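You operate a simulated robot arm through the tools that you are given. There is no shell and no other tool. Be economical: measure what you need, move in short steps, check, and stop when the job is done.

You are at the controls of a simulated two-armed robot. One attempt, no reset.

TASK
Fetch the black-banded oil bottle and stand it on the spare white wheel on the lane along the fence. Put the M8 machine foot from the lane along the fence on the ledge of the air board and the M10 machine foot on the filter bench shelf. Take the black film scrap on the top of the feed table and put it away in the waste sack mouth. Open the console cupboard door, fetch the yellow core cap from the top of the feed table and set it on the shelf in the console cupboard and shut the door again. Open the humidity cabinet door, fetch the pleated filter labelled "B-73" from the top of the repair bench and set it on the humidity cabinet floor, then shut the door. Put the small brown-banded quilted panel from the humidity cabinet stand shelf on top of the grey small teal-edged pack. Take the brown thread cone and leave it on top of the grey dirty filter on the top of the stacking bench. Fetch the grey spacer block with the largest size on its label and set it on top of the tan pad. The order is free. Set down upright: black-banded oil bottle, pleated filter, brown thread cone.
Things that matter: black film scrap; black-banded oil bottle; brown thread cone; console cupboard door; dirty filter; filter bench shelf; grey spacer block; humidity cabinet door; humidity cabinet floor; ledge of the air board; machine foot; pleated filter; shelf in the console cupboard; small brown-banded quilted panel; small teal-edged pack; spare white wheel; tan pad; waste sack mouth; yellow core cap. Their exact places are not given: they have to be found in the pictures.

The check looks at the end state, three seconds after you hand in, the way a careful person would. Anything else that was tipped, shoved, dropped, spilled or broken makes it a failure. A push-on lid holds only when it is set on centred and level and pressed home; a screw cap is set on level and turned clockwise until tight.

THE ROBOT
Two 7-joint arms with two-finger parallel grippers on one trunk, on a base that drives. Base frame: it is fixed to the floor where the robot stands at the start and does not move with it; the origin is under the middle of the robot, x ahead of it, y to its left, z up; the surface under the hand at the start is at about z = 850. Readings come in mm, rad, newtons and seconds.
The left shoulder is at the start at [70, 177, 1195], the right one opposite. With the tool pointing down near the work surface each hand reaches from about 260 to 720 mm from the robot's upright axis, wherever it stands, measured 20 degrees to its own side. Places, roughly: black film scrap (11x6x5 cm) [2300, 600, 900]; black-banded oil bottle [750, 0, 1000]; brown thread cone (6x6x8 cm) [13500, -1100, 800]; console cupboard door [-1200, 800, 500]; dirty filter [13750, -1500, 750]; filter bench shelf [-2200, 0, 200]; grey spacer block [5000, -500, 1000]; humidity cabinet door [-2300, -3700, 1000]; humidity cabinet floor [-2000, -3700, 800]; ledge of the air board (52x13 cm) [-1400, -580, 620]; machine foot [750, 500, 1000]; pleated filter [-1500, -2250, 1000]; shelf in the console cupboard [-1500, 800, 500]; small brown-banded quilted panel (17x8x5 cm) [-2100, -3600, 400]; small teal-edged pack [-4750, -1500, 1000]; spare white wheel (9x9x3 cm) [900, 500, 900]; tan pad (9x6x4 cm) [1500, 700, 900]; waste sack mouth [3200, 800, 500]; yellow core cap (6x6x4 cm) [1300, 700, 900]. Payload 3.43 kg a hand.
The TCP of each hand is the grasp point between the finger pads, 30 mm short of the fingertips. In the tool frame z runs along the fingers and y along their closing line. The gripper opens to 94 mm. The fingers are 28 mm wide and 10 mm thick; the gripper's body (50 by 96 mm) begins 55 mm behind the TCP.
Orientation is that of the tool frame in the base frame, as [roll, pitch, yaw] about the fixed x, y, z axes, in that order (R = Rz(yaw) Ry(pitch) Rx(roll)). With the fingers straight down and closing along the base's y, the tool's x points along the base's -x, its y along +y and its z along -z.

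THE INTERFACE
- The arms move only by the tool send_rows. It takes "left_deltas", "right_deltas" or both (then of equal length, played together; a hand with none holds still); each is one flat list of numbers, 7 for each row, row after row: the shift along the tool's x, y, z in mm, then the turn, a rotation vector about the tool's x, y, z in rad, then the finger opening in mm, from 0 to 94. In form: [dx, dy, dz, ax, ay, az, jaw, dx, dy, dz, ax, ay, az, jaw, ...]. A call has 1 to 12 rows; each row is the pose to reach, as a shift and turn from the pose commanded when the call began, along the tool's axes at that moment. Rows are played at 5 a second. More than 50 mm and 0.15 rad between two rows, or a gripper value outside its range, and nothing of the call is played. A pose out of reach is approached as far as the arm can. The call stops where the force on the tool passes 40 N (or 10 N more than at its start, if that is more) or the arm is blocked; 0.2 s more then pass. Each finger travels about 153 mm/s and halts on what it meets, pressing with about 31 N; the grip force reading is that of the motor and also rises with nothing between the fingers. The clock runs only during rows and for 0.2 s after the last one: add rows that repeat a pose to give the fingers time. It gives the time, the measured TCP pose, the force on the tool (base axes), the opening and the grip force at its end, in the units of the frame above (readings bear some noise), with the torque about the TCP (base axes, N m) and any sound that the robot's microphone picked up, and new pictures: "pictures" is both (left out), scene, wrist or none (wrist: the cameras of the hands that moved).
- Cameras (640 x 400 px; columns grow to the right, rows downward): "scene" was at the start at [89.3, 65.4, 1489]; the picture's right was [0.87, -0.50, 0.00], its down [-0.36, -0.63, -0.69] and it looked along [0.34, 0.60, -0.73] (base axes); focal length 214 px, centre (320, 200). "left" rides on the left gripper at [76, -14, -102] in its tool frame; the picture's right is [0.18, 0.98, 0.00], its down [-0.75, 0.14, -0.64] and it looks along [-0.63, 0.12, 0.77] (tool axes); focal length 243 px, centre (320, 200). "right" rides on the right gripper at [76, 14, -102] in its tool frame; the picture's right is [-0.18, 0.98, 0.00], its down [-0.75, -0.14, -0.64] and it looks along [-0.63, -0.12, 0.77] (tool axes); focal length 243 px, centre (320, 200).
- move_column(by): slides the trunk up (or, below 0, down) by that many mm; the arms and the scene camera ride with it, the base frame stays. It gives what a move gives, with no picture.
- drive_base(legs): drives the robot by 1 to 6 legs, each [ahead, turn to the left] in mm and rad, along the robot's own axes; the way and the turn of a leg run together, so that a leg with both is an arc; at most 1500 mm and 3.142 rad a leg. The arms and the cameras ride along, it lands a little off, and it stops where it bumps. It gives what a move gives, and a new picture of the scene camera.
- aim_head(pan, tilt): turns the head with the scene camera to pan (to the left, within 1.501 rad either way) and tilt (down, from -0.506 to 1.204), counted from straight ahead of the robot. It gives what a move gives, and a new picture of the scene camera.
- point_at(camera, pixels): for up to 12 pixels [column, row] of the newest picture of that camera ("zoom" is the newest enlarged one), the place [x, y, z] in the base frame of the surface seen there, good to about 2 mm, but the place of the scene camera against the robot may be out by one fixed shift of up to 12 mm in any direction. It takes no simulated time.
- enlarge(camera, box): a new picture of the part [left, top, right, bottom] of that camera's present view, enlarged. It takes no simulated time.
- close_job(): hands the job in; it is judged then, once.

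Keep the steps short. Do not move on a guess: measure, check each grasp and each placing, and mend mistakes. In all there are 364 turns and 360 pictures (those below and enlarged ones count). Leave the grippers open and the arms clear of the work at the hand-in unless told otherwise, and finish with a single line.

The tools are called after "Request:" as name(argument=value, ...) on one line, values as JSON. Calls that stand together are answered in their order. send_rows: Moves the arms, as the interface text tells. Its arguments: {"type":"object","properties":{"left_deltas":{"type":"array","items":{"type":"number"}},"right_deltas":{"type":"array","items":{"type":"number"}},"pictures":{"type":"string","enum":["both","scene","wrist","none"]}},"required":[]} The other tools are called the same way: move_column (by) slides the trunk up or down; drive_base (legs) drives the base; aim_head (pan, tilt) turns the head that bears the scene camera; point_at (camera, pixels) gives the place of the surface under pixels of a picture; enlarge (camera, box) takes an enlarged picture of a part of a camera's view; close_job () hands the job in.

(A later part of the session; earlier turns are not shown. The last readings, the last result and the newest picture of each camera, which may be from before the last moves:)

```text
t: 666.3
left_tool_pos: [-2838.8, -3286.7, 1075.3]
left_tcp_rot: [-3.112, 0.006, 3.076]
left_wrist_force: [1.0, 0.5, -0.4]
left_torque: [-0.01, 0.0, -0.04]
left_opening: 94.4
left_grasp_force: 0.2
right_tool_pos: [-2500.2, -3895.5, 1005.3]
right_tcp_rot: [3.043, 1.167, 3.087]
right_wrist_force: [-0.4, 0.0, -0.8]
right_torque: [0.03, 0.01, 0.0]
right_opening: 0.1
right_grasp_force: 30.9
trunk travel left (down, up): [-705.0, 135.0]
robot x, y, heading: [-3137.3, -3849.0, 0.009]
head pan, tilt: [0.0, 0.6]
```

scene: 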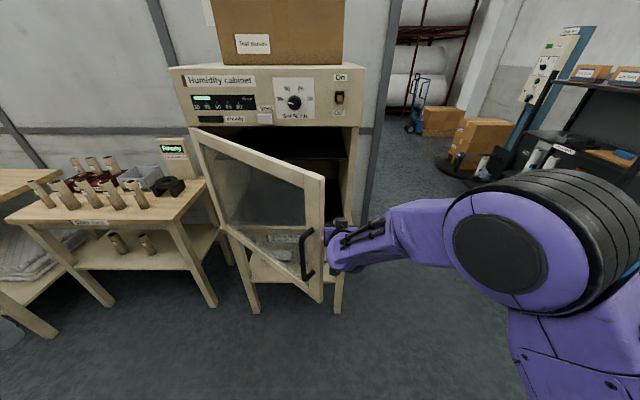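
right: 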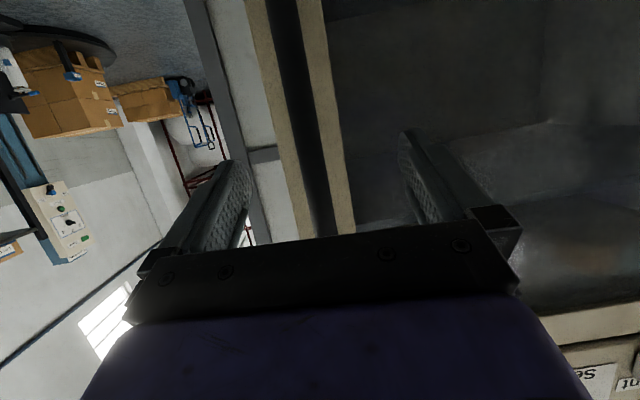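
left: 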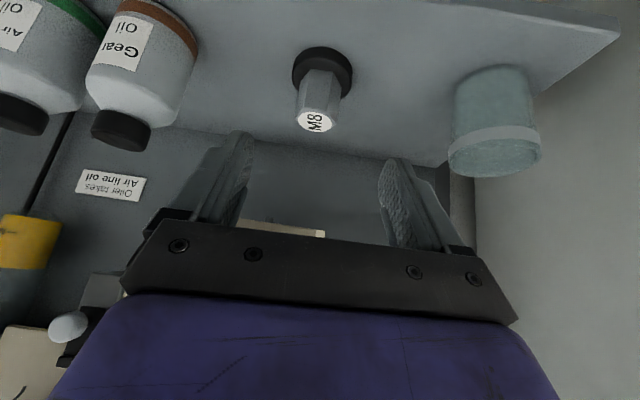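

Request:
send_rows(right_deltas=[4.1, 12.4, -9.5, 0, 0, 0, 0, 8.2, 24.8, -19, 0, 0, 0, 0, 12.3, 37.2, -28.5, 0, 0, 0, 0, 16.4, 50, -38, 0, 0, 0, 0, 20, 63.5, -46.5, 0, 0, 0, 0, 23.5, 77, -54.5, 0, 0, 0, 0, 26.5, 91, -62, 0, 0, 0, 0, 29.5, 105, -69, 0, 0, 0, 0, 32, 119, -75, 0, 0, 0, 0, 34, 133, -80, 0, 0, 0, 0, 36, 148, -85, 0, 0, 0, 0, 38, 163, -90, 0, 0, 0, 0], pictures="none")

Request:
send_rows(right_deltas=[1, 14, -3, 0, 0, 0, 0, 2, 28, -6, 0, 0, 0, 0, 3, 42, -9, 0, 0, 0, 0, 4, 57, -12, 0, 0, 0, 0, 5, 72, -14, 0, 0, 0, 0, 6, 87, -16, 0, 0, 0, 0, 7, 102, -18, 0, 0, 0, 0, 7, 117, -19, 0, 0, 0, 0], pictures="scene")

```text
t: 668.2
left_tool_pos: [-2841.0, -3289.8, 1076.8]
left_tcp_rot: [-3.116, 0.008, 3.073]
left_wrist_force: [0.4, -0.1, 0.0]
left_torque: [0.0, 0.05, -0.03]
left_opening: 93.8
left_grasp_force: 0.1
right_tool_pos: [-2571.5, -3814.3, 1025.8]
right_tcp_rot: [2.875, 1.137, 2.867]
right_wrist_force: [-18.1, -15.6, -3.5]
right_torque: [-0.62, 0.16, 2.57]
right_opening: 0.0
right_grasp_force: 31.1
trunk travel left (down, up): [-705.0, 135.0]
robot x, y, heading: [-3136.3, -3850.5, 0.008]
head pan, tilt: [0.0, 0.6]
stopped in row 9 (right hand): the force on the tool passed its limit at 44 N (the readings are from after the stop); the commanded pose is now the measured one
```

```text
t: 668.6
left_tool_pos: [-2841.6, -3289.7, 1077.4]
left_tcp_rot: [-3.116, 0.009, 3.072]
left_wrist_force: [-0.7, -0.2, 0.2]
left_torque: [0.01, -0.02, -0.01]
left_opening: 94.0
left_grasp_force: 0.0
right_tool_pos: [-2571.7, -3812.9, 1024.6]
right_tcp_rot: [2.885, 1.127, 2.872]
right_wrist_force: [-13.8, -12.1, 3.1]
right_torque: [-0.23, 0.89, 2.07]
right_opening: 0.1
right_grasp_force: 31.0
trunk travel left (down, up): [-705.0, 135.0]
robot x, y, heading: [-3137.7, -3848.0, 0.002]
head pan, tilt: [0.0, 0.6]
stopped in row 1 (right hand): the force on the tool passed its limit at 47 N (the readings are from after the stop); the commanded pose is now the measured one
```

scene: 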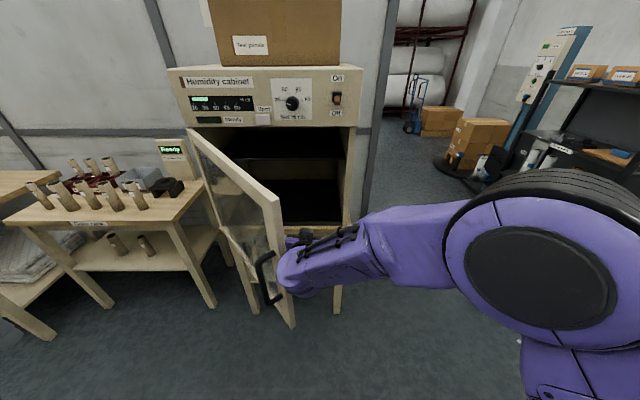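

Request:
send_rows(right_deltas=[-5, -40, 0, 0, 0, 0, 0, -9, -79, -1, 0, 0, 0, 0], pictures="none")

Request:
drive_base(legs=[[-330, 0]])

Request:
point_at(camera="scene", pixels=[[400, 180], [420, 150], [400, 130], [440, 165], [470, 185], [385, 160], [450, 130], [480, 200], [420, 125], [370, 225]])

```text
t: 669.2
left_tool_pos: [-2840.4, -3289.2, 1077.5]
left_tcp_rot: [-3.115, 0.007, 3.072]
left_wrist_force: [0.2, 0.1, 0.1]
left_torque: [0.04, -0.02, 0.02]
left_opening: 93.9
left_grasp_force: 0.1
right_tool_pos: [-2570.1, -3890.1, 1025.2]
right_tcp_rot: [2.879, 1.128, 2.87]
right_wrist_force: [-0.1, -1.1, -0.5]
right_torque: [0.0, -0.04, -0.01]
right_opening: 0.2
right_grasp_force: 31.2
trunk travel left (down, up): [-705.0, 135.0]
robot x, y, heading: [-3141.2, -3846.8, 0.003]
head pan, tilt: [0.0, 0.6]
```

```text
t: 671.4
left_tool_pos: [-3164.9, -3287.7, 1074.8]
left_tcp_rot: [-3.114, 0.005, 3.075]
left_wrist_force: [0.5, -0.2, -0.4]
left_torque: [-0.01, 0.01, 0.03]
left_opening: 94.0
left_grasp_force: 0.0
right_tool_pos: [-2895.3, -3889.4, 1023.9]
right_tcp_rot: [2.888, 1.128, 2.877]
right_wrist_force: [0.0, 0.7, -0.4]
right_torque: [0.01, -0.02, 0.01]
right_opening: 0.0
right_grasp_force: 31.4
trunk travel left (down, up): [-705.0, 135.0]
robot x, y, heading: [-3466.1, -3850.0, 0.0]
head pan, tilt: [0.0, 0.6]
```

scene: 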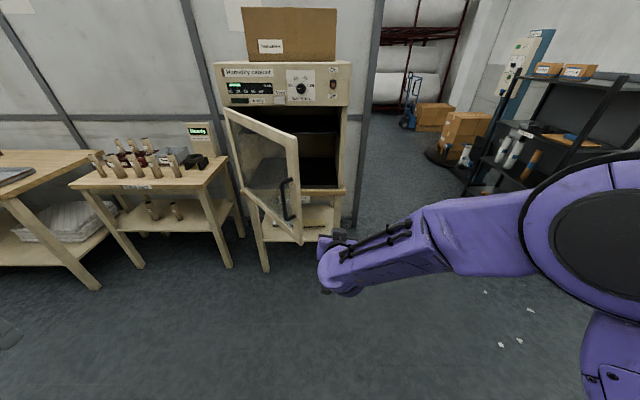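

```text
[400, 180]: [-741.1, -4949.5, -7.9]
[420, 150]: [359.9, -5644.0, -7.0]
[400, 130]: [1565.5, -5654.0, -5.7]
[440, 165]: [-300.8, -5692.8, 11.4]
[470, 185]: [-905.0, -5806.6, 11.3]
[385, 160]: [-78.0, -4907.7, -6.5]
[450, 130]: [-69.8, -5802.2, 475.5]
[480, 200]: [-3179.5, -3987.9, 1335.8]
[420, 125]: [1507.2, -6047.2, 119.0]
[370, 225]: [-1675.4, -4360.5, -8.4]
```

Request:
drive_base(legs=[[0, -0.45], [1500, 0], [480, 0], [0, 1.1]])

Request:
aim_head(pan=0.55, tilt=0.3)

```text
t: 676.8
left_tool_pos: [-2313.0, -3798.5, 1071.2]
left_tcp_rot: [-3.066, 0.011, 2.665]
left_wrist_force: [0.9, 0.1, 0.5]
left_torque: [-0.01, 0.03, 0.0]
left_opening: 93.8
left_grasp_force: 0.0
right_tool_pos: [-2310.3, -4459.2, 1038.1]
right_tcp_rot: [2.891, 1.149, 2.44]
right_wrist_force: [3.5, 0.3, -0.4]
right_torque: [0.0, -0.03, -0.06]
right_opening: 0.1
right_grasp_force: 31.1
trunk travel left (down, up): [-705.0, 135.0]
robot x, y, heading: [-2777.8, -4178.6, -0.421]
head pan, tilt: [0.0, 0.6]
stopped in leg 2: the robot was blocked; the commanded pose is now the measured one
```

scene: 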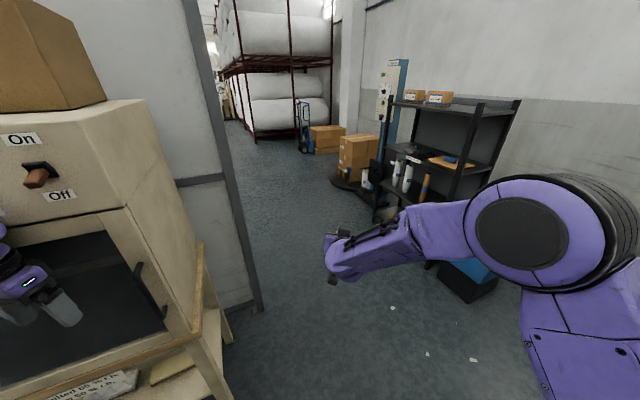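

```text
t: 677.8
left_tool_pos: [-2306.4, -3812.2, 1069.4]
left_tcp_rot: [-3.02, 0.061, 2.707]
left_wrist_force: [-0.4, 0.6, 0.5]
left_torque: [0.01, 0.03, 0.0]
left_opening: 93.8
left_grasp_force: 0.1
right_tool_pos: [-2326.3, -4467.4, 1034.2]
right_tcp_rot: [3.094, 1.141, 2.657]
right_wrist_force: [0.1, 0.5, 1.2]
right_torque: [-0.01, -0.03, 0.0]
right_opening: 0.0
right_grasp_force: 31.2
trunk travel left (down, up): [-705.0, 135.0]
robot x, y, heading: [-2771.2, -4180.1, -0.417]
head pan, tilt: [0.55, 0.3]
```

scene: 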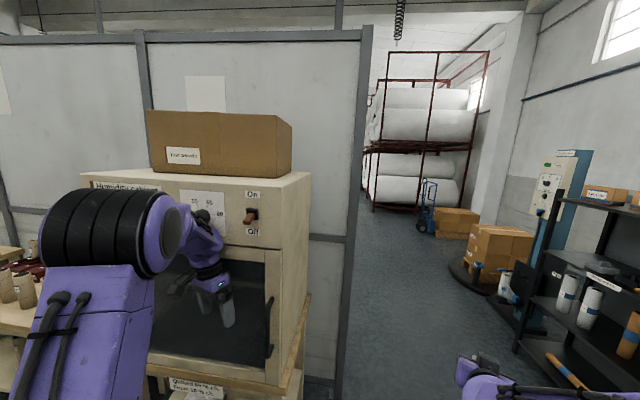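

Request:
drive_base(legs=[[-880, 0], [0, 0.417], [480, 0]])

Request:
move_column(by=-400)

Request:
move_column(by=-240)

```text
t: 678.5
left_tool_pos: [-2352.0, -3844.1, 1028.8]
left_tcp_rot: [-2.702, -0.004, 2.877]
left_wrist_force: [-4.2, 3.3, 4.3]
left_torque: [-0.09, -0.34, 0.13]
left_opening: 94.0
left_grasp_force: 0.0
right_tool_pos: [-2335.1, -4492.3, 950.0]
right_tcp_rot: [-2.78, 0.912, 3.129]
right_wrist_force: [-1.6, 1.3, 3.5]
right_torque: [0.07, 0.16, -0.01]
right_opening: 0.2
right_grasp_force: 30.9
trunk travel left (down, up): [-705.0, 135.0]
robot x, y, heading: [-2805.9, -4175.7, -0.223]
head pan, tilt: [0.55, 0.3]
stopped in leg 1: the robot was blocked; the commanded pose is now the measured one
```

scene: 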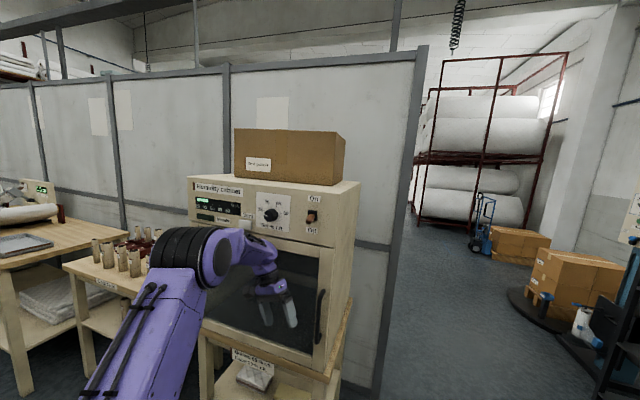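

```text
t: 678.9
left_tool_pos: [-2378.5, -3920.7, 1020.4]
left_tcp_rot: [-2.57, -0.071, 2.835]
left_wrist_force: [-1.9, 0.1, 2.2]
left_torque: [0.02, -0.18, 0.16]
left_opening: 94.0
left_grasp_force: 0.1
right_tool_pos: [-2381.8, -4500.5, 877.5]
right_tcp_rot: [-2.785, 0.754, -3.112]
right_wrist_force: [-3.9, -6.3, 0.8]
right_torque: [0.36, -0.14, 0.46]
right_opening: 0.4
right_grasp_force: 31.3
trunk travel left (down, up): [-704.0, 136.0]
robot x, y, heading: [-2857.5, -4164.5, -0.085]
head pan, tilt: [0.55, 0.3]
stopped: the arm was blocked; the commanded pose is now the measured one
```

```text
t: 679.2
left_tool_pos: [-2385.1, -3941.1, 1013.1]
left_tcp_rot: [-2.341, -0.09, 2.839]
left_wrist_force: [-3.8, 7.2, 5.4]
left_torque: [-0.11, -0.28, 0.37]
left_opening: 93.8
left_grasp_force: 0.1
right_tool_pos: [-2337.5, -4436.3, 842.2]
right_tcp_rot: [-2.596, 0.587, -2.739]
right_wrist_force: [0.9, 7.5, 2.5]
right_torque: [-0.41, 0.13, -0.44]
right_opening: 0.0
right_grasp_force: 30.9
trunk travel left (down, up): [-702.0, 138.0]
robot x, y, heading: [-2844.1, -4154.2, 0.037]
head pan, tilt: [0.55, 0.3]
stopped: the arm was blocked; the commanded pose is now the measured one
```

Request:
aim_head(pan=0.0, tilt=0.6)

```text
t: 680.1
left_tool_pos: [-2382.6, -3968.0, 963.7]
left_tcp_rot: [-2.398, -0.204, 2.71]
left_wrist_force: [-149.8, 63.2, -66.4]
left_torque: [-5.67, -4.71, 7.66]
left_opening: 93.9
left_grasp_force: 0.0
right_tool_pos: [-2386.4, -4492.3, 817.6]
right_tcp_rot: [-2.712, 0.598, -3.003]
right_wrist_force: [1.2, -0.1, -1.2]
right_torque: [-0.07, 0.03, -0.07]
right_opening: 0.0
right_grasp_force: 31.3
trunk travel left (down, up): [-702.0, 138.0]
robot x, y, heading: [-2874.8, -4126.9, -0.069]
head pan, tilt: [0.0, 0.6]
```

scene: 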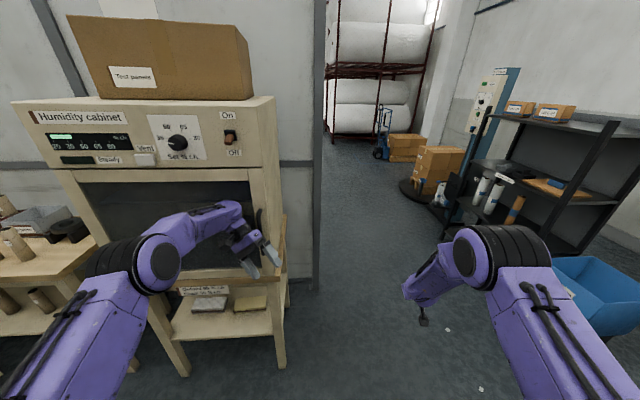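

Request:
send_rows(left_deltas=[0, 0, 0, 0, 0, 0, 94], pictures="wrist")

Request:
enlarge(camera="scene", box=[180, 180, 320, 300])

```text
t: 680.5
left_tool_pos: [-2421.0, -4031.3, 963.6]
left_tcp_rot: [-2.204, -0.241, 2.645]
left_wrist_force: [-0.7, 0.6, 0.7]
left_torque: [-0.04, -0.02, 0.02]
left_opening: 93.9
left_grasp_force: 0.0
right_tool_pos: [-2396.5, -4498.8, 789.6]
right_tcp_rot: [-2.63, 0.48, -2.844]
right_wrist_force: [-2.0, -3.9, 1.4]
right_torque: [0.25, -0.05, 0.21]
right_opening: 0.0
right_grasp_force: 31.3
trunk travel left (down, up): [-702.0, 138.0]
robot x, y, heading: [-2888.2, -4125.4, -0.023]
head pan, tilt: [0.0, 0.6]
stopped in row 1 (left hand): the arm was blocked; the commanded pose is now the measured one
```

left: 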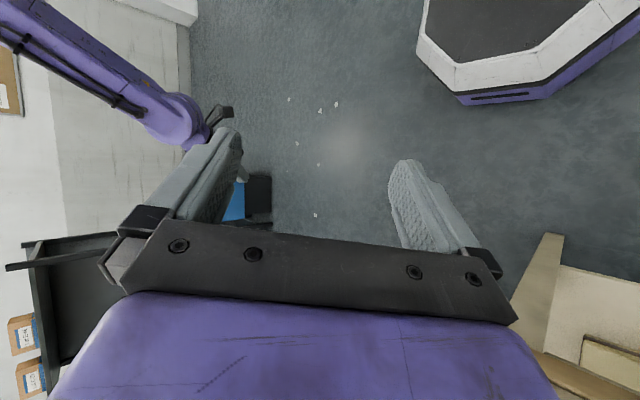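

```text
3.33 times, centred on (250, 240) of scene
```

zoom: 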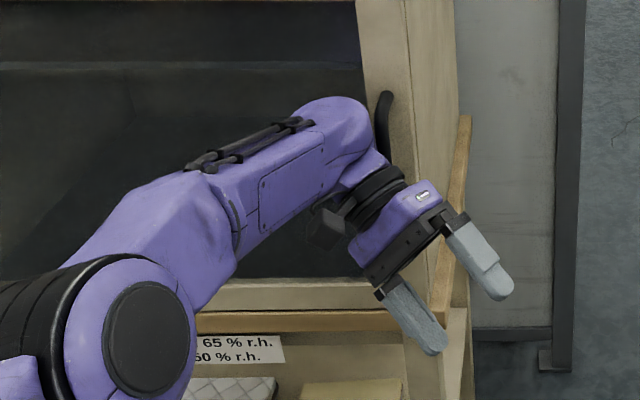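

Request:
drive_base(legs=[[-150, 0]])

```text
t: 681.2
left_tool_pos: [-2409.9, -4008.8, 872.4]
left_tcp_rot: [-2.259, -0.394, 2.666]
left_wrist_force: [-83.8, 88.9, 42.4]
left_torque: [-4.95, -10.78, 14.32]
left_opening: 94.1
left_grasp_force: 0.1
right_tool_pos: [-2359.7, -4495.7, 699.5]
right_tcp_rot: [-2.637, 0.325, -2.774]
right_wrist_force: [0.5, -1.9, 1.5]
right_torque: [0.2, 0.07, 0.09]
right_opening: 0.0
right_grasp_force: 30.9
trunk travel left (down, up): [-702.0, 138.0]
robot x, y, heading: [-2895.2, -4120.4, -0.002]
head pan, tilt: [0.0, 0.6]
stopped in leg 1: the robot was blocked; the commanded pose is now the measured one
```

scene: 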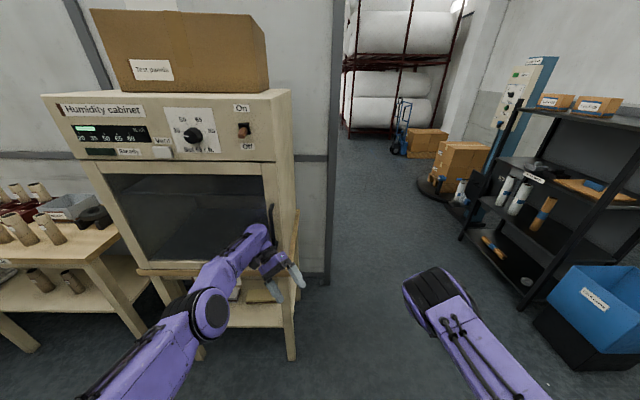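

Request:
send_rows(left_deltas=[0, 0, -15, 0, 0, 0, 94, 0, 0, -30, 0, 0, 0, 94, 0, 0, -50, 0, 0, 0, 94, 0, 0, -70, 0, 0, 0, 94, 0, 0, -95, 0, 0, 0, 94, 0, 0, -120, 0, 0, 0, 94], pictures="both")

```text
t: 681.5
left_tool_pos: [-2413.4, -4011.2, 842.4]
left_tcp_rot: [-2.228, -0.46, 2.678]
left_wrist_force: [0.0, 0.5, 0.0]
left_torque: [-0.03, 0.0, 0.05]
left_opening: 93.9
left_grasp_force: 0.1
left hand out of reach, approached as far as the arm can: row 1
right_tool_pos: [-2338.1, -4438.7, 648.0]
right_tcp_rot: [-2.739, 0.323, -2.768]
right_wrist_force: [1.8, 1.2, 1.3]
right_torque: [-0.07, 0.17, -0.09]
right_opening: 0.1
right_grasp_force: 30.9
trunk travel left (down, up): [-702.0, 138.0]
robot x, y, heading: [-2898.3, -4121.8, 0.013]
head pan, tilt: [0.0, 0.6]
stopped in row 1 (right hand): the arm was blocked; the commanded pose is now the measured one
```

scene: 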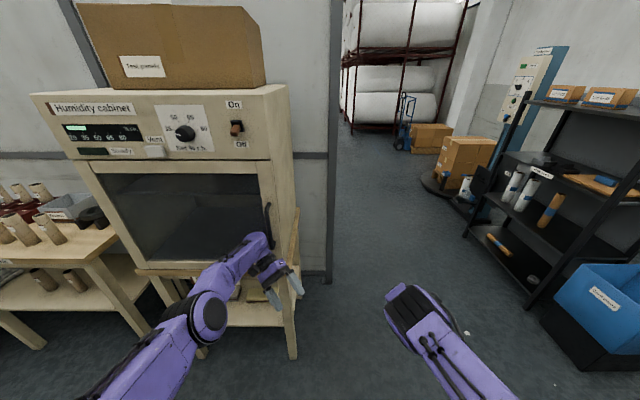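
left: 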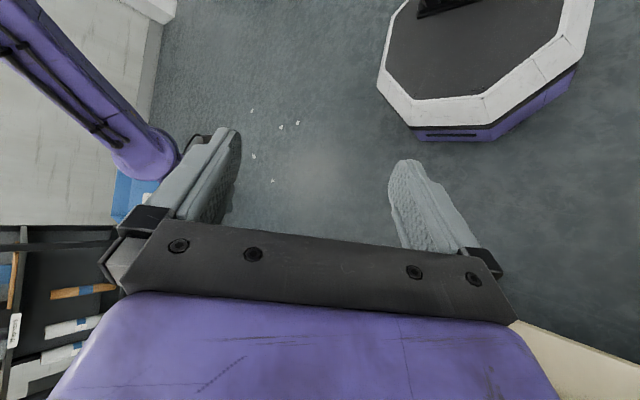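

Request:
send_rows(right_deltas=[-8, -9, -22, 0, 0, 0, 0, -16, -19, -44, 0, 0, 0, 0, -24, -28, -66, 0, 0, 0, 0, -32, -37, -87, 0, 0, 0, 0], left_deltas=[24, -15, 11, 0, 0, 0, 94, 47, -30, 22, 0, 0, 0, 94, 71, -45, 33, 0, 0, 0, 94, 95, -60, 44, 0, 0, 0, 94], pictures="none")

```text
t: 681.9
left_tool_pos: [-2416.9, -4009.0, 820.9]
left_tcp_rot: [-2.177, -0.524, 2.67]
left_wrist_force: [0.1, 0.4, -0.1]
left_torque: [-0.02, 0.0, -0.02]
left_opening: 94.0
left_grasp_force: 0.1
right_tool_pos: [-2339.8, -4437.9, 617.4]
right_tcp_rot: [-2.761, 0.223, -2.74]
right_wrist_force: [2.2, -0.9, 2.3]
right_torque: [0.12, 0.2, -0.01]
right_opening: 0.0
right_grasp_force: 30.5
trunk travel left (down, up): [-702.0, 138.0]
robot x, y, heading: [-2898.5, -4123.6, 0.025]
head pan, tilt: [0.0, 0.6]
stopped in row 1 (right hand): the arm was blocked; the commanded pose is now the measured one
```

Request:
send_rows(right_deltas=[0, 0, 0, 0, 0, 0, 0, 0, 0, 0, 0, 0, 0, 0, 0, 0, 0, 0, 0, 0, 0], left_deltas=[0, 0, 0, 0, 0, 0, 94, 0, 0, 0, 0, 0, 0, 94, 0, 0, 0, 0, 0, 0, 94], pictures="wrist")

```text
t: 682.2
left_tool_pos: [-2418.2, -4007.0, 805.9]
left_tcp_rot: [-2.166, -0.559, 2.675]
left_wrist_force: [1.2, 0.4, 0.0]
left_torque: [0.01, 0.03, 0.02]
left_opening: 93.8
left_grasp_force: 0.1
right_tool_pos: [-2321.5, -4438.6, 602.9]
right_tcp_rot: [-2.764, 0.205, -2.729]
right_wrist_force: [2.8, 0.7, 2.7]
right_torque: [-0.05, 0.15, -0.13]
right_opening: 0.2
right_grasp_force: 30.4
trunk travel left (down, up): [-702.0, 138.0]
robot x, y, heading: [-2902.4, -4120.9, 0.031]
head pan, tilt: [0.0, 0.6]
stopped in row 1 (right hand): the arm was blocked; the commanded pose is now the measured one
```

right: 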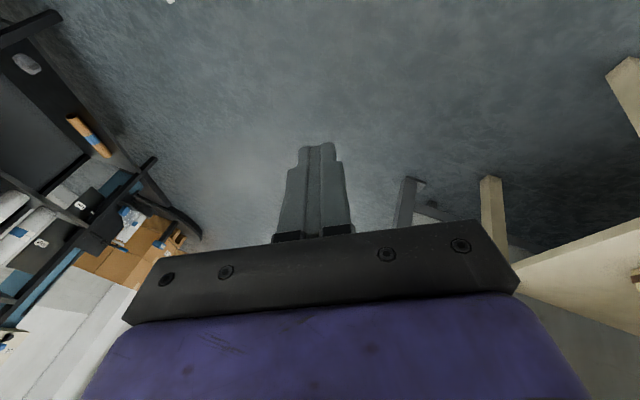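
left: 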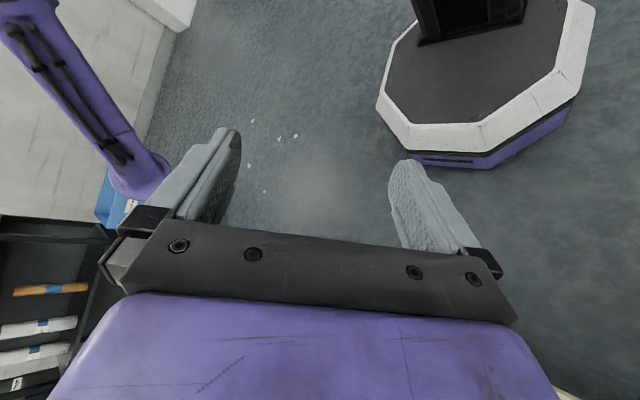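

Request:
send_rows(left_deltas=[0, 0, 0, 0, 0, 0, 94, 0, 0, 0, 0, 0, 0, 94], pictures="none")

Request:
send_rows(right_deltas=[0, 0, 0, 0, 0, 0, 0, 0, 0, 0, 0, 0, 0, 0], pictures="none")

Request:
move_column(by=20)

```text
t: 683.0
left_tool_pos: [-2420.3, -4006.0, 800.5]
left_tcp_rot: [-2.165, -0.573, 2.673]
left_wrist_force: [-1.3, -0.3, -1.0]
left_torque: [-0.02, -0.01, 0.03]
left_opening: 93.9
left_grasp_force: 0.0
right_tool_pos: [-2316.7, -4441.5, 593.9]
right_tcp_rot: [-2.769, 0.191, -2.741]
right_wrist_force: [0.1, -0.6, 0.6]
right_torque: [0.09, 0.02, 0.02]
right_opening: 0.1
right_grasp_force: 31.0
trunk travel left (down, up): [-702.0, 138.0]
robot x, y, heading: [-2900.6, -4122.6, 0.035]
head pan, tilt: [0.0, 0.6]
stopped in row 2 (left hand): the arm was blocked; the commanded pose is now the measured one
```

```text
t: 683.6
left_tool_pos: [-2421.4, -4006.3, 801.3]
left_tcp_rot: [-2.157, -0.57, 2.665]
left_wrist_force: [0.0, 0.1, 0.4]
left_torque: [0.0, 0.01, -0.02]
left_opening: 94.1
left_grasp_force: 0.0
right_tool_pos: [-2318.8, -4441.3, 599.4]
right_tcp_rot: [-2.766, 0.194, -2.746]
right_wrist_force: [-0.3, 0.1, -0.8]
right_torque: [-0.03, -0.02, 0.0]
right_opening: 0.0
right_grasp_force: 31.3
trunk travel left (down, up): [-702.0, 138.0]
robot x, y, heading: [-2902.1, -4123.6, 0.033]
head pan, tilt: [0.0, 0.6]
```

```text
t: 684.3
left_tool_pos: [-2424.3, -4004.0, 803.7]
left_tcp_rot: [-2.136, -0.595, 2.65]
left_wrist_force: [-0.2, 0.8, 0.7]
left_torque: [-0.02, 0.01, 0.01]
left_opening: 94.0
left_grasp_force: 0.0
right_tool_pos: [-2314.7, -4438.8, 616.6]
right_tcp_rot: [-2.764, 0.196, -2.746]
right_wrist_force: [-0.1, 0.1, -0.1]
right_torque: [-0.02, -0.01, 0.01]
right_opening: 0.0
right_grasp_force: 30.9
trunk travel left (down, up): [-722.0, 118.0]
robot x, y, heading: [-2899.0, -4122.3, 0.038]
head pan, tilt: [0.0, 0.6]
```

Request:
enlarge(camera="scene", box=[190, 180, 320, 320])

Request:
point_at(camera="scene", pixels=[[268, 210], [270, 225], [262, 240], [250, 240], [285, 280], [230, 265], [290, 230], [240, 180]])

```text
2.86 times, centred on (255, 250) of scene
```

zoom: 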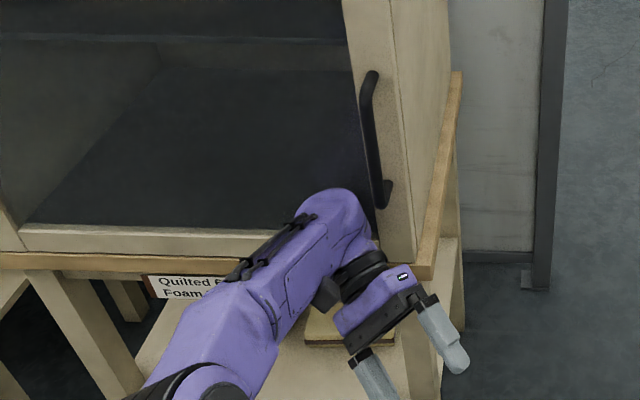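

```text
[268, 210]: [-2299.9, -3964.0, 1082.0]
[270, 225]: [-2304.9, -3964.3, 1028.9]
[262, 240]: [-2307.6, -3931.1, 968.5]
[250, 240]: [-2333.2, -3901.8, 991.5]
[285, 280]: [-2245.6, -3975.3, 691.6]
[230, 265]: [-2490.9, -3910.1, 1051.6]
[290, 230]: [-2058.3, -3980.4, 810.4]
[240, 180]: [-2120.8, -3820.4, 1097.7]
```

Request:
drive_base(legs=[[-250, 0]])

```text
t: 684.9
left_tool_pos: [-2423.7, -4006.6, 800.2]
left_tcp_rot: [-2.145, -0.607, 2.657]
left_wrist_force: [-0.7, 0.0, -0.6]
left_torque: [-0.02, 0.02, 0.0]
left_opening: 93.9
left_grasp_force: 0.0
right_tool_pos: [-2314.0, -4443.0, 611.3]
right_tcp_rot: [-2.772, 0.19, -2.749]
right_wrist_force: [-0.1, -0.3, 0.6]
right_torque: [-0.01, -0.03, 0.05]
right_opening: 0.1
right_grasp_force: 30.9
trunk travel left (down, up): [-722.0, 118.0]
robot x, y, heading: [-2901.8, -4119.8, 0.05]
head pan, tilt: [0.0, 0.6]
stopped in leg 1: the robot was blocked; the commanded pose is now the measured one
```

scene: 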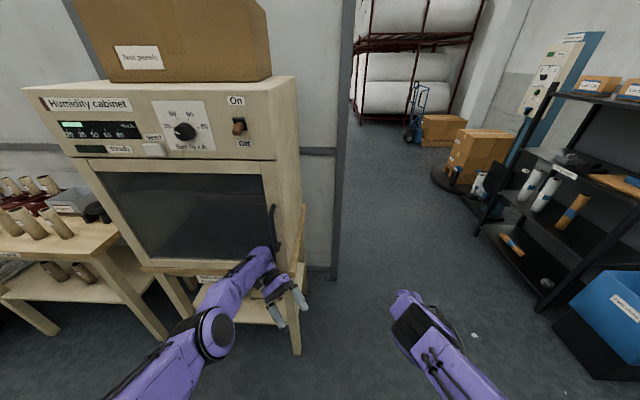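

Request:
send_rows(left_deltas=[7, 2, 7, 0, 0, 0, 94, 14.5, 3.4, 13.3, 0, 0, 0, 94, 29, 7, 26, 0, 0, 0, 94, 44, 10, 40, 0, 0, 0, 94, 58, 13.7, 53, 0, 0, 0, 94], pictures="none")

```text
t: 686.1
left_tool_pos: [-2484.6, -4005.3, 793.0]
left_tcp_rot: [-2.124, -0.627, 2.642]
left_wrist_force: [0.0, -0.9, -0.2]
left_torque: [0.01, 0.02, 0.0]
left_opening: 93.9
left_grasp_force: 0.1
right_tool_pos: [-2304.1, -4441.8, 597.8]
right_tcp_rot: [-2.778, 0.169, -2.75]
right_wrist_force: [0.4, 0.5, 0.0]
right_torque: [0.04, -0.02, -0.01]
right_opening: 0.1
right_grasp_force: 31.2
trunk travel left (down, up): [-722.0, 118.0]
robot x, y, heading: [-2902.2, -4122.2, 0.043]
head pan, tilt: [0.0, 0.6]
```

Request:
drive_base(legs=[[-200, 0]])

```text
t: 687.7
left_tool_pos: [-2687.8, -4015.5, 793.0]
left_tcp_rot: [-2.125, -0.626, 2.643]
left_wrist_force: [0.3, -0.5, 0.5]
left_torque: [0.03, 0.04, 0.0]
left_opening: 93.9
left_grasp_force: 0.0
right_tool_pos: [-2504.3, -4450.4, 598.4]
right_tcp_rot: [-2.778, 0.171, -2.752]
right_wrist_force: [0.1, 0.5, -0.4]
right_torque: [-0.02, 0.0, -0.02]
right_opening: 0.2
right_grasp_force: 30.8
trunk travel left (down, up): [-722.0, 118.0]
robot x, y, heading: [-3106.9, -4131.2, 0.043]
head pan, tilt: [0.0, 0.6]
```

scene: 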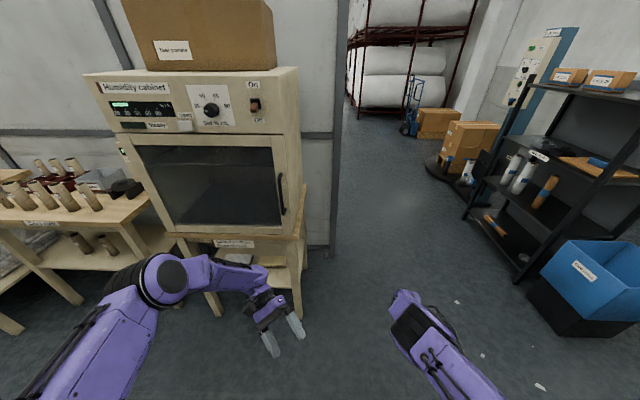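

Request:
send_rows(left_deltas=[18, -21, -13, -0.107, -0.092, 0, 94, 36, -43, -26, -0.215, -0.183, 0, 94, 55, -64, -40, -0.323, -0.275, 0, 94, 73, -86, -53, -0.43, -0.366, 0, 94, 91, -107, -66, -0.538, -0.458, 0, 94, 110, -129, -80, -0.646, -0.55, 0, 94, 128, -150, -93, -0.753, -0.641, 0, 94, 146, -172, -106, -0.861, -0.733, 0, 94], right_deltas=[-6.4, -13, -34.5, -0.09, 0.044, 0, 30, -13, -26, -69, -0.18, 0.088, 0, 60, -19, -39, -103, -0.27, 0.13, 0, 94, -26, -52, -138, -0.36, 0.175, 0, 94, -32, -65, -172, -0.36, 0.175, 0, 94, -38, -78, -207, -0.36, 0.175, 0, 94, -45, -91, -241, -0.36, 0.175, 0, 94, -51, -105, -276, -0.36, 0.175, 0, 94], pictures="none")

```text
t: 689.5
left_tool_pos: [-2691.0, -4015.8, 1041.7]
left_tcp_rot: [3.14, 0.007, 2.998]
left_wrist_force: [-0.4, -0.4, -0.2]
left_torque: [-0.01, -0.02, 0.0]
left_opening: 93.7
left_grasp_force: 0.1
right_tool_pos: [-2505.4, -4451.3, 900.5]
right_tcp_rot: [3.141, 0.001, -2.783]
right_wrist_force: [-0.7, -0.3, -0.1]
right_torque: [-0.01, -0.02, 0.01]
right_opening: 94.2
right_grasp_force: 0.1
trunk travel left (down, up): [-722.0, 118.0]
robot x, y, heading: [-3103.8, -4130.9, 0.037]
head pan, tilt: [0.0, 0.6]
```

Request:
drive_base(legs=[[0, -0.937], [-395, 0], [0, 0.9], [350, 0]])

Request:
send_rows(left_deltas=[0, 10, 0, 0, 0, 0.13, 94, 0, 20, 0, 0, 0, 0.26, 94, 0, 40, 0, 0, 0, 0.39, 94, 0, 60, 0, 0, 0, 0.52, 94, 0, 80, 0, 0, 0, 0.65, 94, 0, 100, 0, 0, 0, 0.78, 94, 0, 120, 0, 0, 0, 0.91, 94, 0, 140, 0, 0, 0, 1.04, 94, 0, 150, 0, 0, 0, 1.17, 94, 0, 150, 0, 0, 0, 1.3, 94, 0, 150, 0, 0, 0, 1.43, 94], pictures="none")

Request:
move_column(by=-400)

Request:
move_column(by=-190)

```text
t: 698.6
left_tool_pos: [-2578.1, -3725.9, 1040.4]
left_tcp_rot: [3.14, 0.003, 2.952]
left_wrist_force: [0.4, -0.2, 0.2]
left_torque: [0.01, -0.02, 0.01]
left_opening: 93.8
left_grasp_force: 0.0
right_tool_pos: [-2414.2, -4171.6, 900.1]
right_tcp_rot: [3.141, 0.001, -2.832]
right_wrist_force: [0.3, 0.3, 0.1]
right_torque: [-0.03, 0.0, 0.01]
right_opening: 94.1
right_grasp_force: 0.1
trunk travel left (down, up): [-722.0, 118.0]
robot x, y, heading: [-3001.0, -3823.6, -0.006]
head pan, tilt: [0.0, 0.6]
```

scene: 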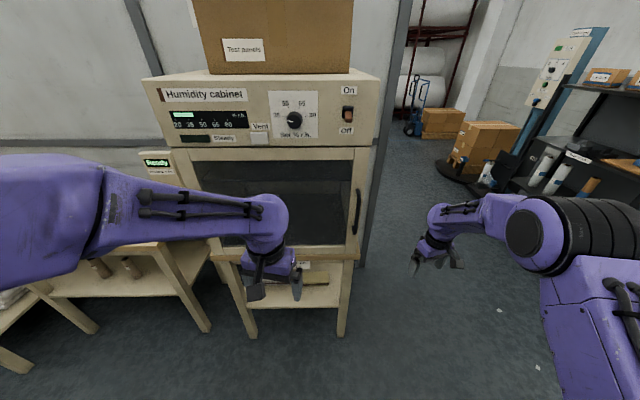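

```text
t: 701.0
left_tool_pos: [-2548.6, -3577.7, 1039.7]
left_tcp_rot: [3.141, -0.001, 1.519]
left_wrist_force: [-1.1, 0.3, 0.6]
left_torque: [-0.05, 0.01, 0.0]
left_opening: 93.9
left_grasp_force: 0.2
right_tool_pos: [-2414.1, -4169.3, 899.0]
right_tcp_rot: [3.138, 0.001, -2.83]
right_wrist_force: [0.3, 0.7, 0.3]
right_torque: [0.03, -0.02, -0.01]
right_opening: 93.9
right_grasp_force: 0.0
trunk travel left (down, up): [-722.0, 118.0]
robot x, y, heading: [-2998.3, -3823.2, -0.011]
head pan, tilt: [0.0, 0.6]
```

```text
t: 704.8
left_tool_pos: [-2549.4, -3578.2, 641.8]
left_tcp_rot: [3.139, -0.001, 1.52]
left_wrist_force: [-0.5, 0.7, -0.3]
left_torque: [0.01, 0.01, -0.01]
left_opening: 93.7
left_grasp_force: 0.1
right_tool_pos: [-2414.6, -4171.8, 499.2]
right_tcp_rot: [3.14, 0.0, -2.83]
right_wrist_force: [-0.3, 0.0, 0.0]
right_torque: [-0.01, 0.0, 0.0]
right_opening: 93.9
right_grasp_force: 0.2
trunk travel left (down, up): [-322.0, 518.0]
robot x, y, heading: [-3001.0, -3820.3, -0.01]
head pan, tilt: [0.0, 0.6]
```

```text
t: 706.9
left_tool_pos: [-2549.5, -3579.8, 452.1]
left_tcp_rot: [3.138, -0.001, 1.521]
left_wrist_force: [0.0, -0.6, -0.2]
left_torque: [-0.02, 0.04, 0.02]
left_opening: 94.2
left_grasp_force: 0.1
right_tool_pos: [-2414.5, -4171.1, 309.3]
right_tcp_rot: [3.14, 0.001, -2.83]
right_wrist_force: [-0.4, 0.2, 0.0]
right_torque: [0.0, 0.03, 0.01]
right_opening: 94.2
right_grasp_force: 0.0
trunk travel left (down, up): [-132.0, 708.0]
robot x, y, heading: [-2998.5, -3821.0, -0.008]
head pan, tilt: [0.0, 0.6]
```

Request:
aim_head(pan=0.3, tilt=0.35)

Request:
enlarge(camera="scene", box=[200, 130, 440, 290])

```text
t: 707.7
left_tool_pos: [-2549.5, -3578.9, 450.8]
left_tcp_rot: [3.14, -0.001, 1.519]
left_wrist_force: [0.3, -0.4, -0.6]
left_torque: [-0.02, -0.01, 0.0]
left_opening: 93.9
left_grasp_force: 0.1
right_tool_pos: [-2414.2, -4170.8, 308.5]
right_tcp_rot: [3.14, -0.001, -2.831]
right_wrist_force: [0.5, -0.5, 0.3]
right_torque: [-0.02, -0.01, 0.03]
right_opening: 94.0
right_grasp_force: 0.0
trunk travel left (down, up): [-132.0, 708.0]
robot x, y, heading: [-3001.5, -3825.6, -0.007]
head pan, tilt: [0.3, 0.351]
```

scene: 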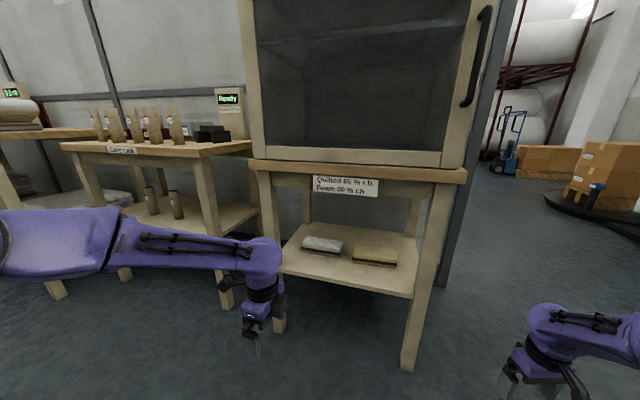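

```text
2.50 times, centred on (320, 210) of scene
```

zoom: 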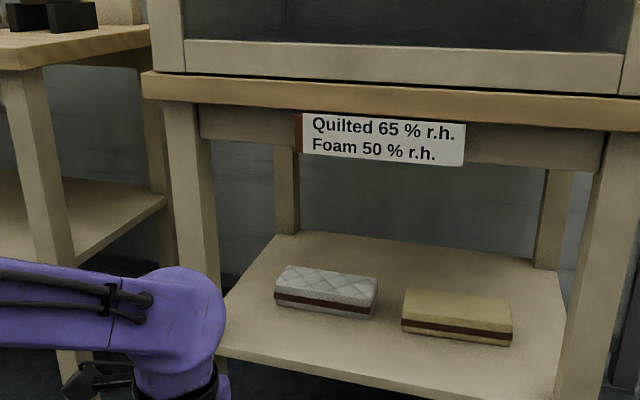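

Request:
point_at(camera="scene", pixels=[[305, 246], [341, 251], [325, 240], [310, 238], [340, 243], [322, 254], [300, 222], [345, 198], [345, 192], [262, 210], [330, 262], [283, 270]])

```text
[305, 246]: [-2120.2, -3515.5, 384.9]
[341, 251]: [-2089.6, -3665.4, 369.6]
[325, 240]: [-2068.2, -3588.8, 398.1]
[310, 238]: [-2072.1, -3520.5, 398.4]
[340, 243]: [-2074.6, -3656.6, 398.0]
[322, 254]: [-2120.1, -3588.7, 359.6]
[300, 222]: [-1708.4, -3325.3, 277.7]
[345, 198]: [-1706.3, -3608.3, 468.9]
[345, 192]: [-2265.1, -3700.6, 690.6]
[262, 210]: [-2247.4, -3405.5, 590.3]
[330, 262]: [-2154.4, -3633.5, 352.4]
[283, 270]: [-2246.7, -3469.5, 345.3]
```

Request:
point_at(camera="scene", pixels=[[262, 240], [265, 262], [200, 235], [130, 220], [255, 340]])

```text
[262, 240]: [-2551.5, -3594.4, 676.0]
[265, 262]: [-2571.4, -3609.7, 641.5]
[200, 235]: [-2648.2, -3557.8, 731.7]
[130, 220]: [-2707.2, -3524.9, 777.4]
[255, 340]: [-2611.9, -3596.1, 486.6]
```

Request:
move_column(by=-130)

Request:
send_rows(left_deltas=[-7, 0, -40, 0, 0, 0.02, 94, -14, 0, -80, 0, 0, -0.05, 94, -20, 1, -120, 0, 0, -0.05, 94], right_deltas=[0, 0, -40, 0, 0, 0, 94, 0, 0, -80, 0, 0, 0, 94, 0, 0, -120, 0, 0, 0, 94], pictures="none")

Request:
drive_base(legs=[[230, 0.007]])

Request:
point_at(camera="scene", pixels=[[262, 235], [265, 225], [200, 235], [130, 230], [255, 245], [240, 235]])

```text
t: 709.3
left_tool_pos: [-2549.6, -3578.9, 321.4]
left_tcp_rot: [3.138, 0.0, 1.518]
left_wrist_force: [-0.5, -0.4, 0.3]
left_torque: [0.02, -0.02, 0.04]
left_opening: 93.8
left_grasp_force: 0.0
right_tool_pos: [-2414.0, -4169.9, 179.4]
right_tcp_rot: [3.139, 0.0, -2.83]
right_wrist_force: [-0.9, 0.0, 1.0]
right_torque: [0.03, 0.02, 0.0]
right_opening: 94.3
right_grasp_force: 0.1
trunk travel left (down, up): [-2.0, 838.0]
robot x, y, heading: [-2999.7, -3820.5, -0.007]
head pan, tilt: [0.3, 0.351]
```

```text
t: 710.1
left_tool_pos: [-2548.8, -3600.7, 440.8]
left_tcp_rot: [3.14, 0.0, 1.572]
left_wrist_force: [-0.4, 0.9, 0.7]
left_torque: [0.01, 0.03, 0.02]
left_opening: 94.0
left_grasp_force: 0.0
right_tool_pos: [-2414.5, -4170.8, 298.5]
right_tcp_rot: [-3.14, -0.002, -2.831]
right_wrist_force: [-0.5, -0.4, -0.5]
right_torque: [0.02, 0.03, -0.01]
right_opening: 94.1
right_grasp_force: 0.1
trunk travel left (down, up): [-2.0, 838.0]
robot x, y, heading: [-3002.3, -3827.7, -0.006]
head pan, tilt: [0.3, 0.351]
```

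```text
t: 711.8
left_tool_pos: [-2321.2, -3598.4, 441.4]
left_tcp_rot: [3.136, -0.001, 1.578]
left_wrist_force: [0.0, 0.1, -0.2]
left_torque: [-0.01, 0.03, -0.04]
left_opening: 94.1
left_grasp_force: 0.0
right_tool_pos: [-2181.8, -4167.9, 299.2]
right_tcp_rot: [3.142, 0.0, -2.824]
right_wrist_force: [-0.1, 0.4, 1.0]
right_torque: [-0.02, 0.03, 0.03]
right_opening: 93.9
right_grasp_force: 0.0
trunk travel left (down, up): [-2.0, 838.0]
robot x, y, heading: [-2768.8, -3826.6, -0.002]
head pan, tilt: [0.3, 0.351]
```

scene: 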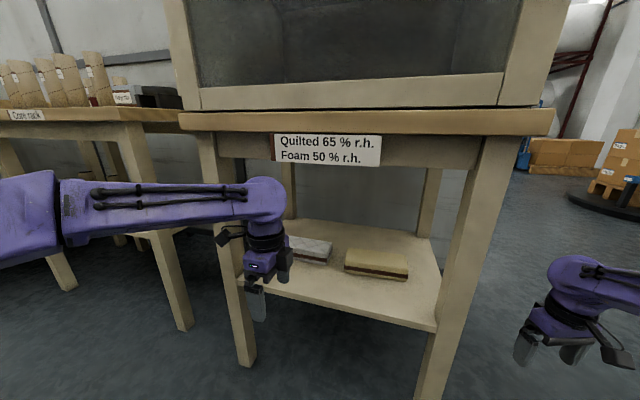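

```text
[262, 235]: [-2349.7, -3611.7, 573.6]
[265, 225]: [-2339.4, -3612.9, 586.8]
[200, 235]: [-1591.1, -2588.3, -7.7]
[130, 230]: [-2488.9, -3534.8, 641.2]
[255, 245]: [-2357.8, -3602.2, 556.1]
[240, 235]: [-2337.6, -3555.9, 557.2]
```

Request:
send_rows(left_deltas=[0, 20, -7, 0, 0, 0, 94, 0, 60, -7, 0, 0, 0, 94, 2, 105, -7, 0, 0, 0, 94, 4, 150, -7, 0, 0, 0, 94, 6, 195, -7, 0, 0, 0, 94, 8, 238, -7, 0, 0, 0, 94], pictures="wrist")

```text
t: 713.2
left_tool_pos: [-2108.1, -3583.3, 446.0]
left_tcp_rot: [3.141, 0.0, 1.576]
left_wrist_force: [-0.3, -0.6, 0.3]
left_torque: [0.02, 0.01, 0.05]
left_opening: 94.0
left_grasp_force: 0.0
left hand out of reach, approached as far as the arm can: row 6
right_tool_pos: [-2181.6, -4167.8, 297.9]
right_tcp_rot: [3.14, 0.0, -2.823]
right_wrist_force: [-0.4, -0.1, -1.2]
right_torque: [0.0, -0.02, -0.01]
right_opening: 94.2
right_grasp_force: 0.0
trunk travel left (down, up): [-2.0, 838.0]
robot x, y, heading: [-2767.5, -3825.8, -0.004]
head pan, tilt: [0.3, 0.351]
```

left: 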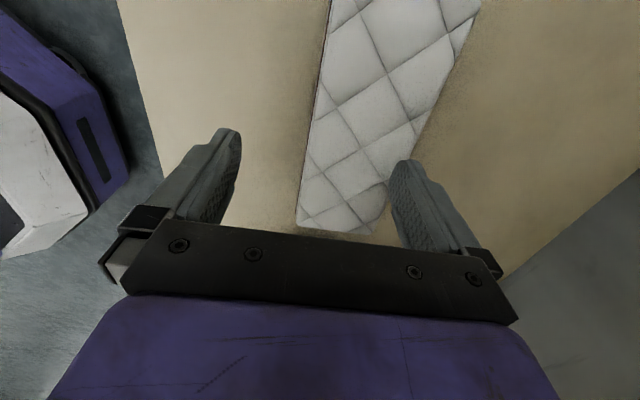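

Request:
drive_base(legs=[[25, 0]])

Request:
send_rows(left_deltas=[0, 0, 3, 0, 0, 0, 94], pictures="wrist")

Request:
point_at(camera="left", pixels=[[305, 180], [400, 150], [340, 220], [330, 60], [345, 150], [380, 200]])

```text
t: 714.0
left_tool_pos: [-2083.7, -3581.5, 446.0]
left_tcp_rot: [3.139, -0.001, 1.578]
left_wrist_force: [-0.8, 0.7, 1.1]
left_torque: [-0.02, -0.01, 0.0]
left_opening: 94.2
left_grasp_force: 0.0
right_tool_pos: [-2156.0, -4167.4, 298.8]
right_tcp_rot: [-3.141, 0.0, -2.824]
right_wrist_force: [-0.1, 0.4, 0.1]
right_torque: [-0.03, 0.0, -0.02]
right_opening: 94.0
right_grasp_force: 0.2
trunk travel left (down, up): [-2.0, 838.0]
robot x, y, heading: [-2743.8, -3822.7, 0.003]
head pan, tilt: [0.3, 0.351]
```

scene: 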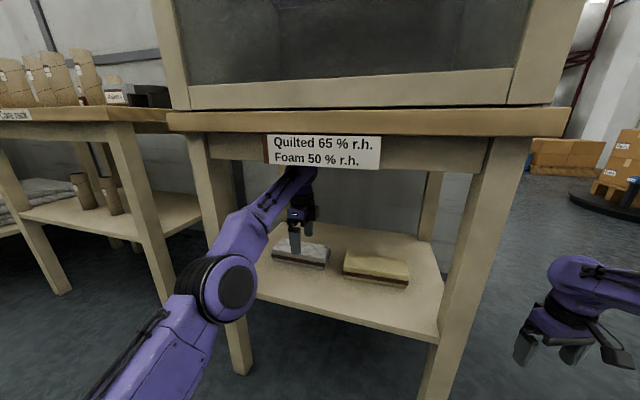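

```text
t: 714.4
left_tool_pos: [-2082.8, -3582.7, 442.8]
left_tcp_rot: [3.137, -0.001, 1.578]
left_wrist_force: [0.7, -0.1, -0.4]
left_torque: [0.01, -0.01, 0.01]
left_opening: 94.0
left_grasp_force: 0.2
right_tool_pos: [-2157.3, -4167.9, 298.6]
right_tcp_rot: [-3.141, 0.0, -2.821]
right_wrist_force: [0.6, -0.9, -1.1]
right_torque: [0.04, -0.04, 0.01]
right_opening: 93.7
right_grasp_force: 0.0
trunk travel left (down, up): [-2.0, 838.0]
robot x, y, heading: [-2744.3, -3825.5, 0.007]
head pan, tilt: [0.3, 0.351]
```

left: 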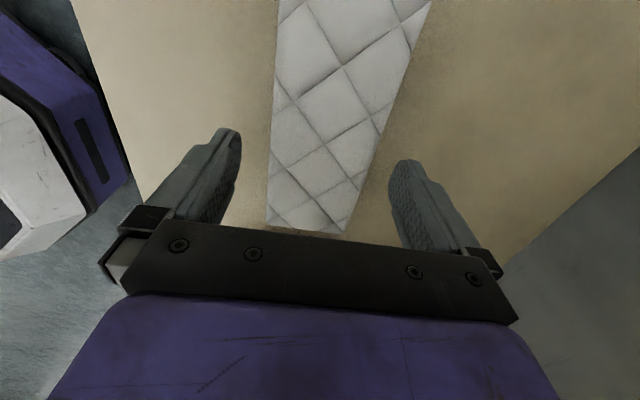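

```text
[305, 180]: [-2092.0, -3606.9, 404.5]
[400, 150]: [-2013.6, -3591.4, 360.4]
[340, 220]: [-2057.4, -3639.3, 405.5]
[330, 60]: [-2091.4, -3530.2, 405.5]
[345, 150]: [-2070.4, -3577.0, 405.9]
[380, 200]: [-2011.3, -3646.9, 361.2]
```

Request:
send_rows(left_deltas=[0, -4, 20, 0, 0, 0, 94, 0, -4, 40, 0, 0, 0, 94, 0, -4, 46, 0, 0, 0, 94, 0, -4, 46, 0, 0, 0, 60, 0, -4, 46, 0, 0, 0, 30, 0, -4, 46, 0, 0, 0, 30, 0, -4, 46, 0, 0, 0, 30, 0, -4, 25, 0, 0, 0, 30, 0, -4, 0, 0, 0, 0, 30], pictures="wrist")

```text
t: 716.4
left_tool_pos: [-2088.7, -3582.1, 442.9]
left_tcp_rot: [3.138, 0.002, 1.577]
left_wrist_force: [0.1, 1.2, -0.5]
left_torque: [-0.02, -0.04, 0.02]
left_opening: 75.3
left_grasp_force: 30.9
right_tool_pos: [-2157.5, -4167.8, 298.3]
right_tcp_rot: [3.14, 0.001, -2.824]
right_wrist_force: [-0.3, -0.4, 0.4]
right_torque: [-0.01, -0.01, 0.0]
right_opening: 94.3
right_grasp_force: 0.1
trunk travel left (down, up): [-2.0, 838.0]
robot x, y, heading: [-2745.3, -3826.2, -0.0]
head pan, tilt: [0.3, 0.351]
```

left: 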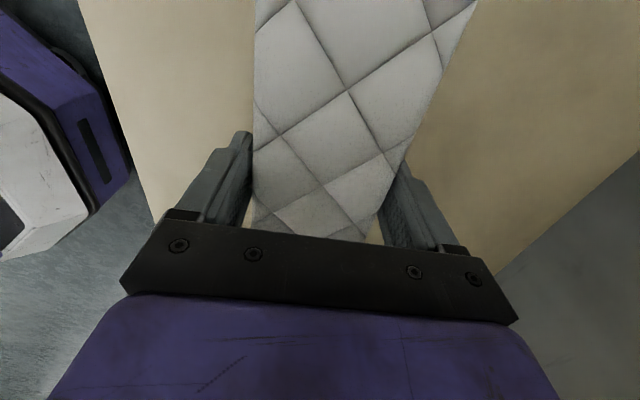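

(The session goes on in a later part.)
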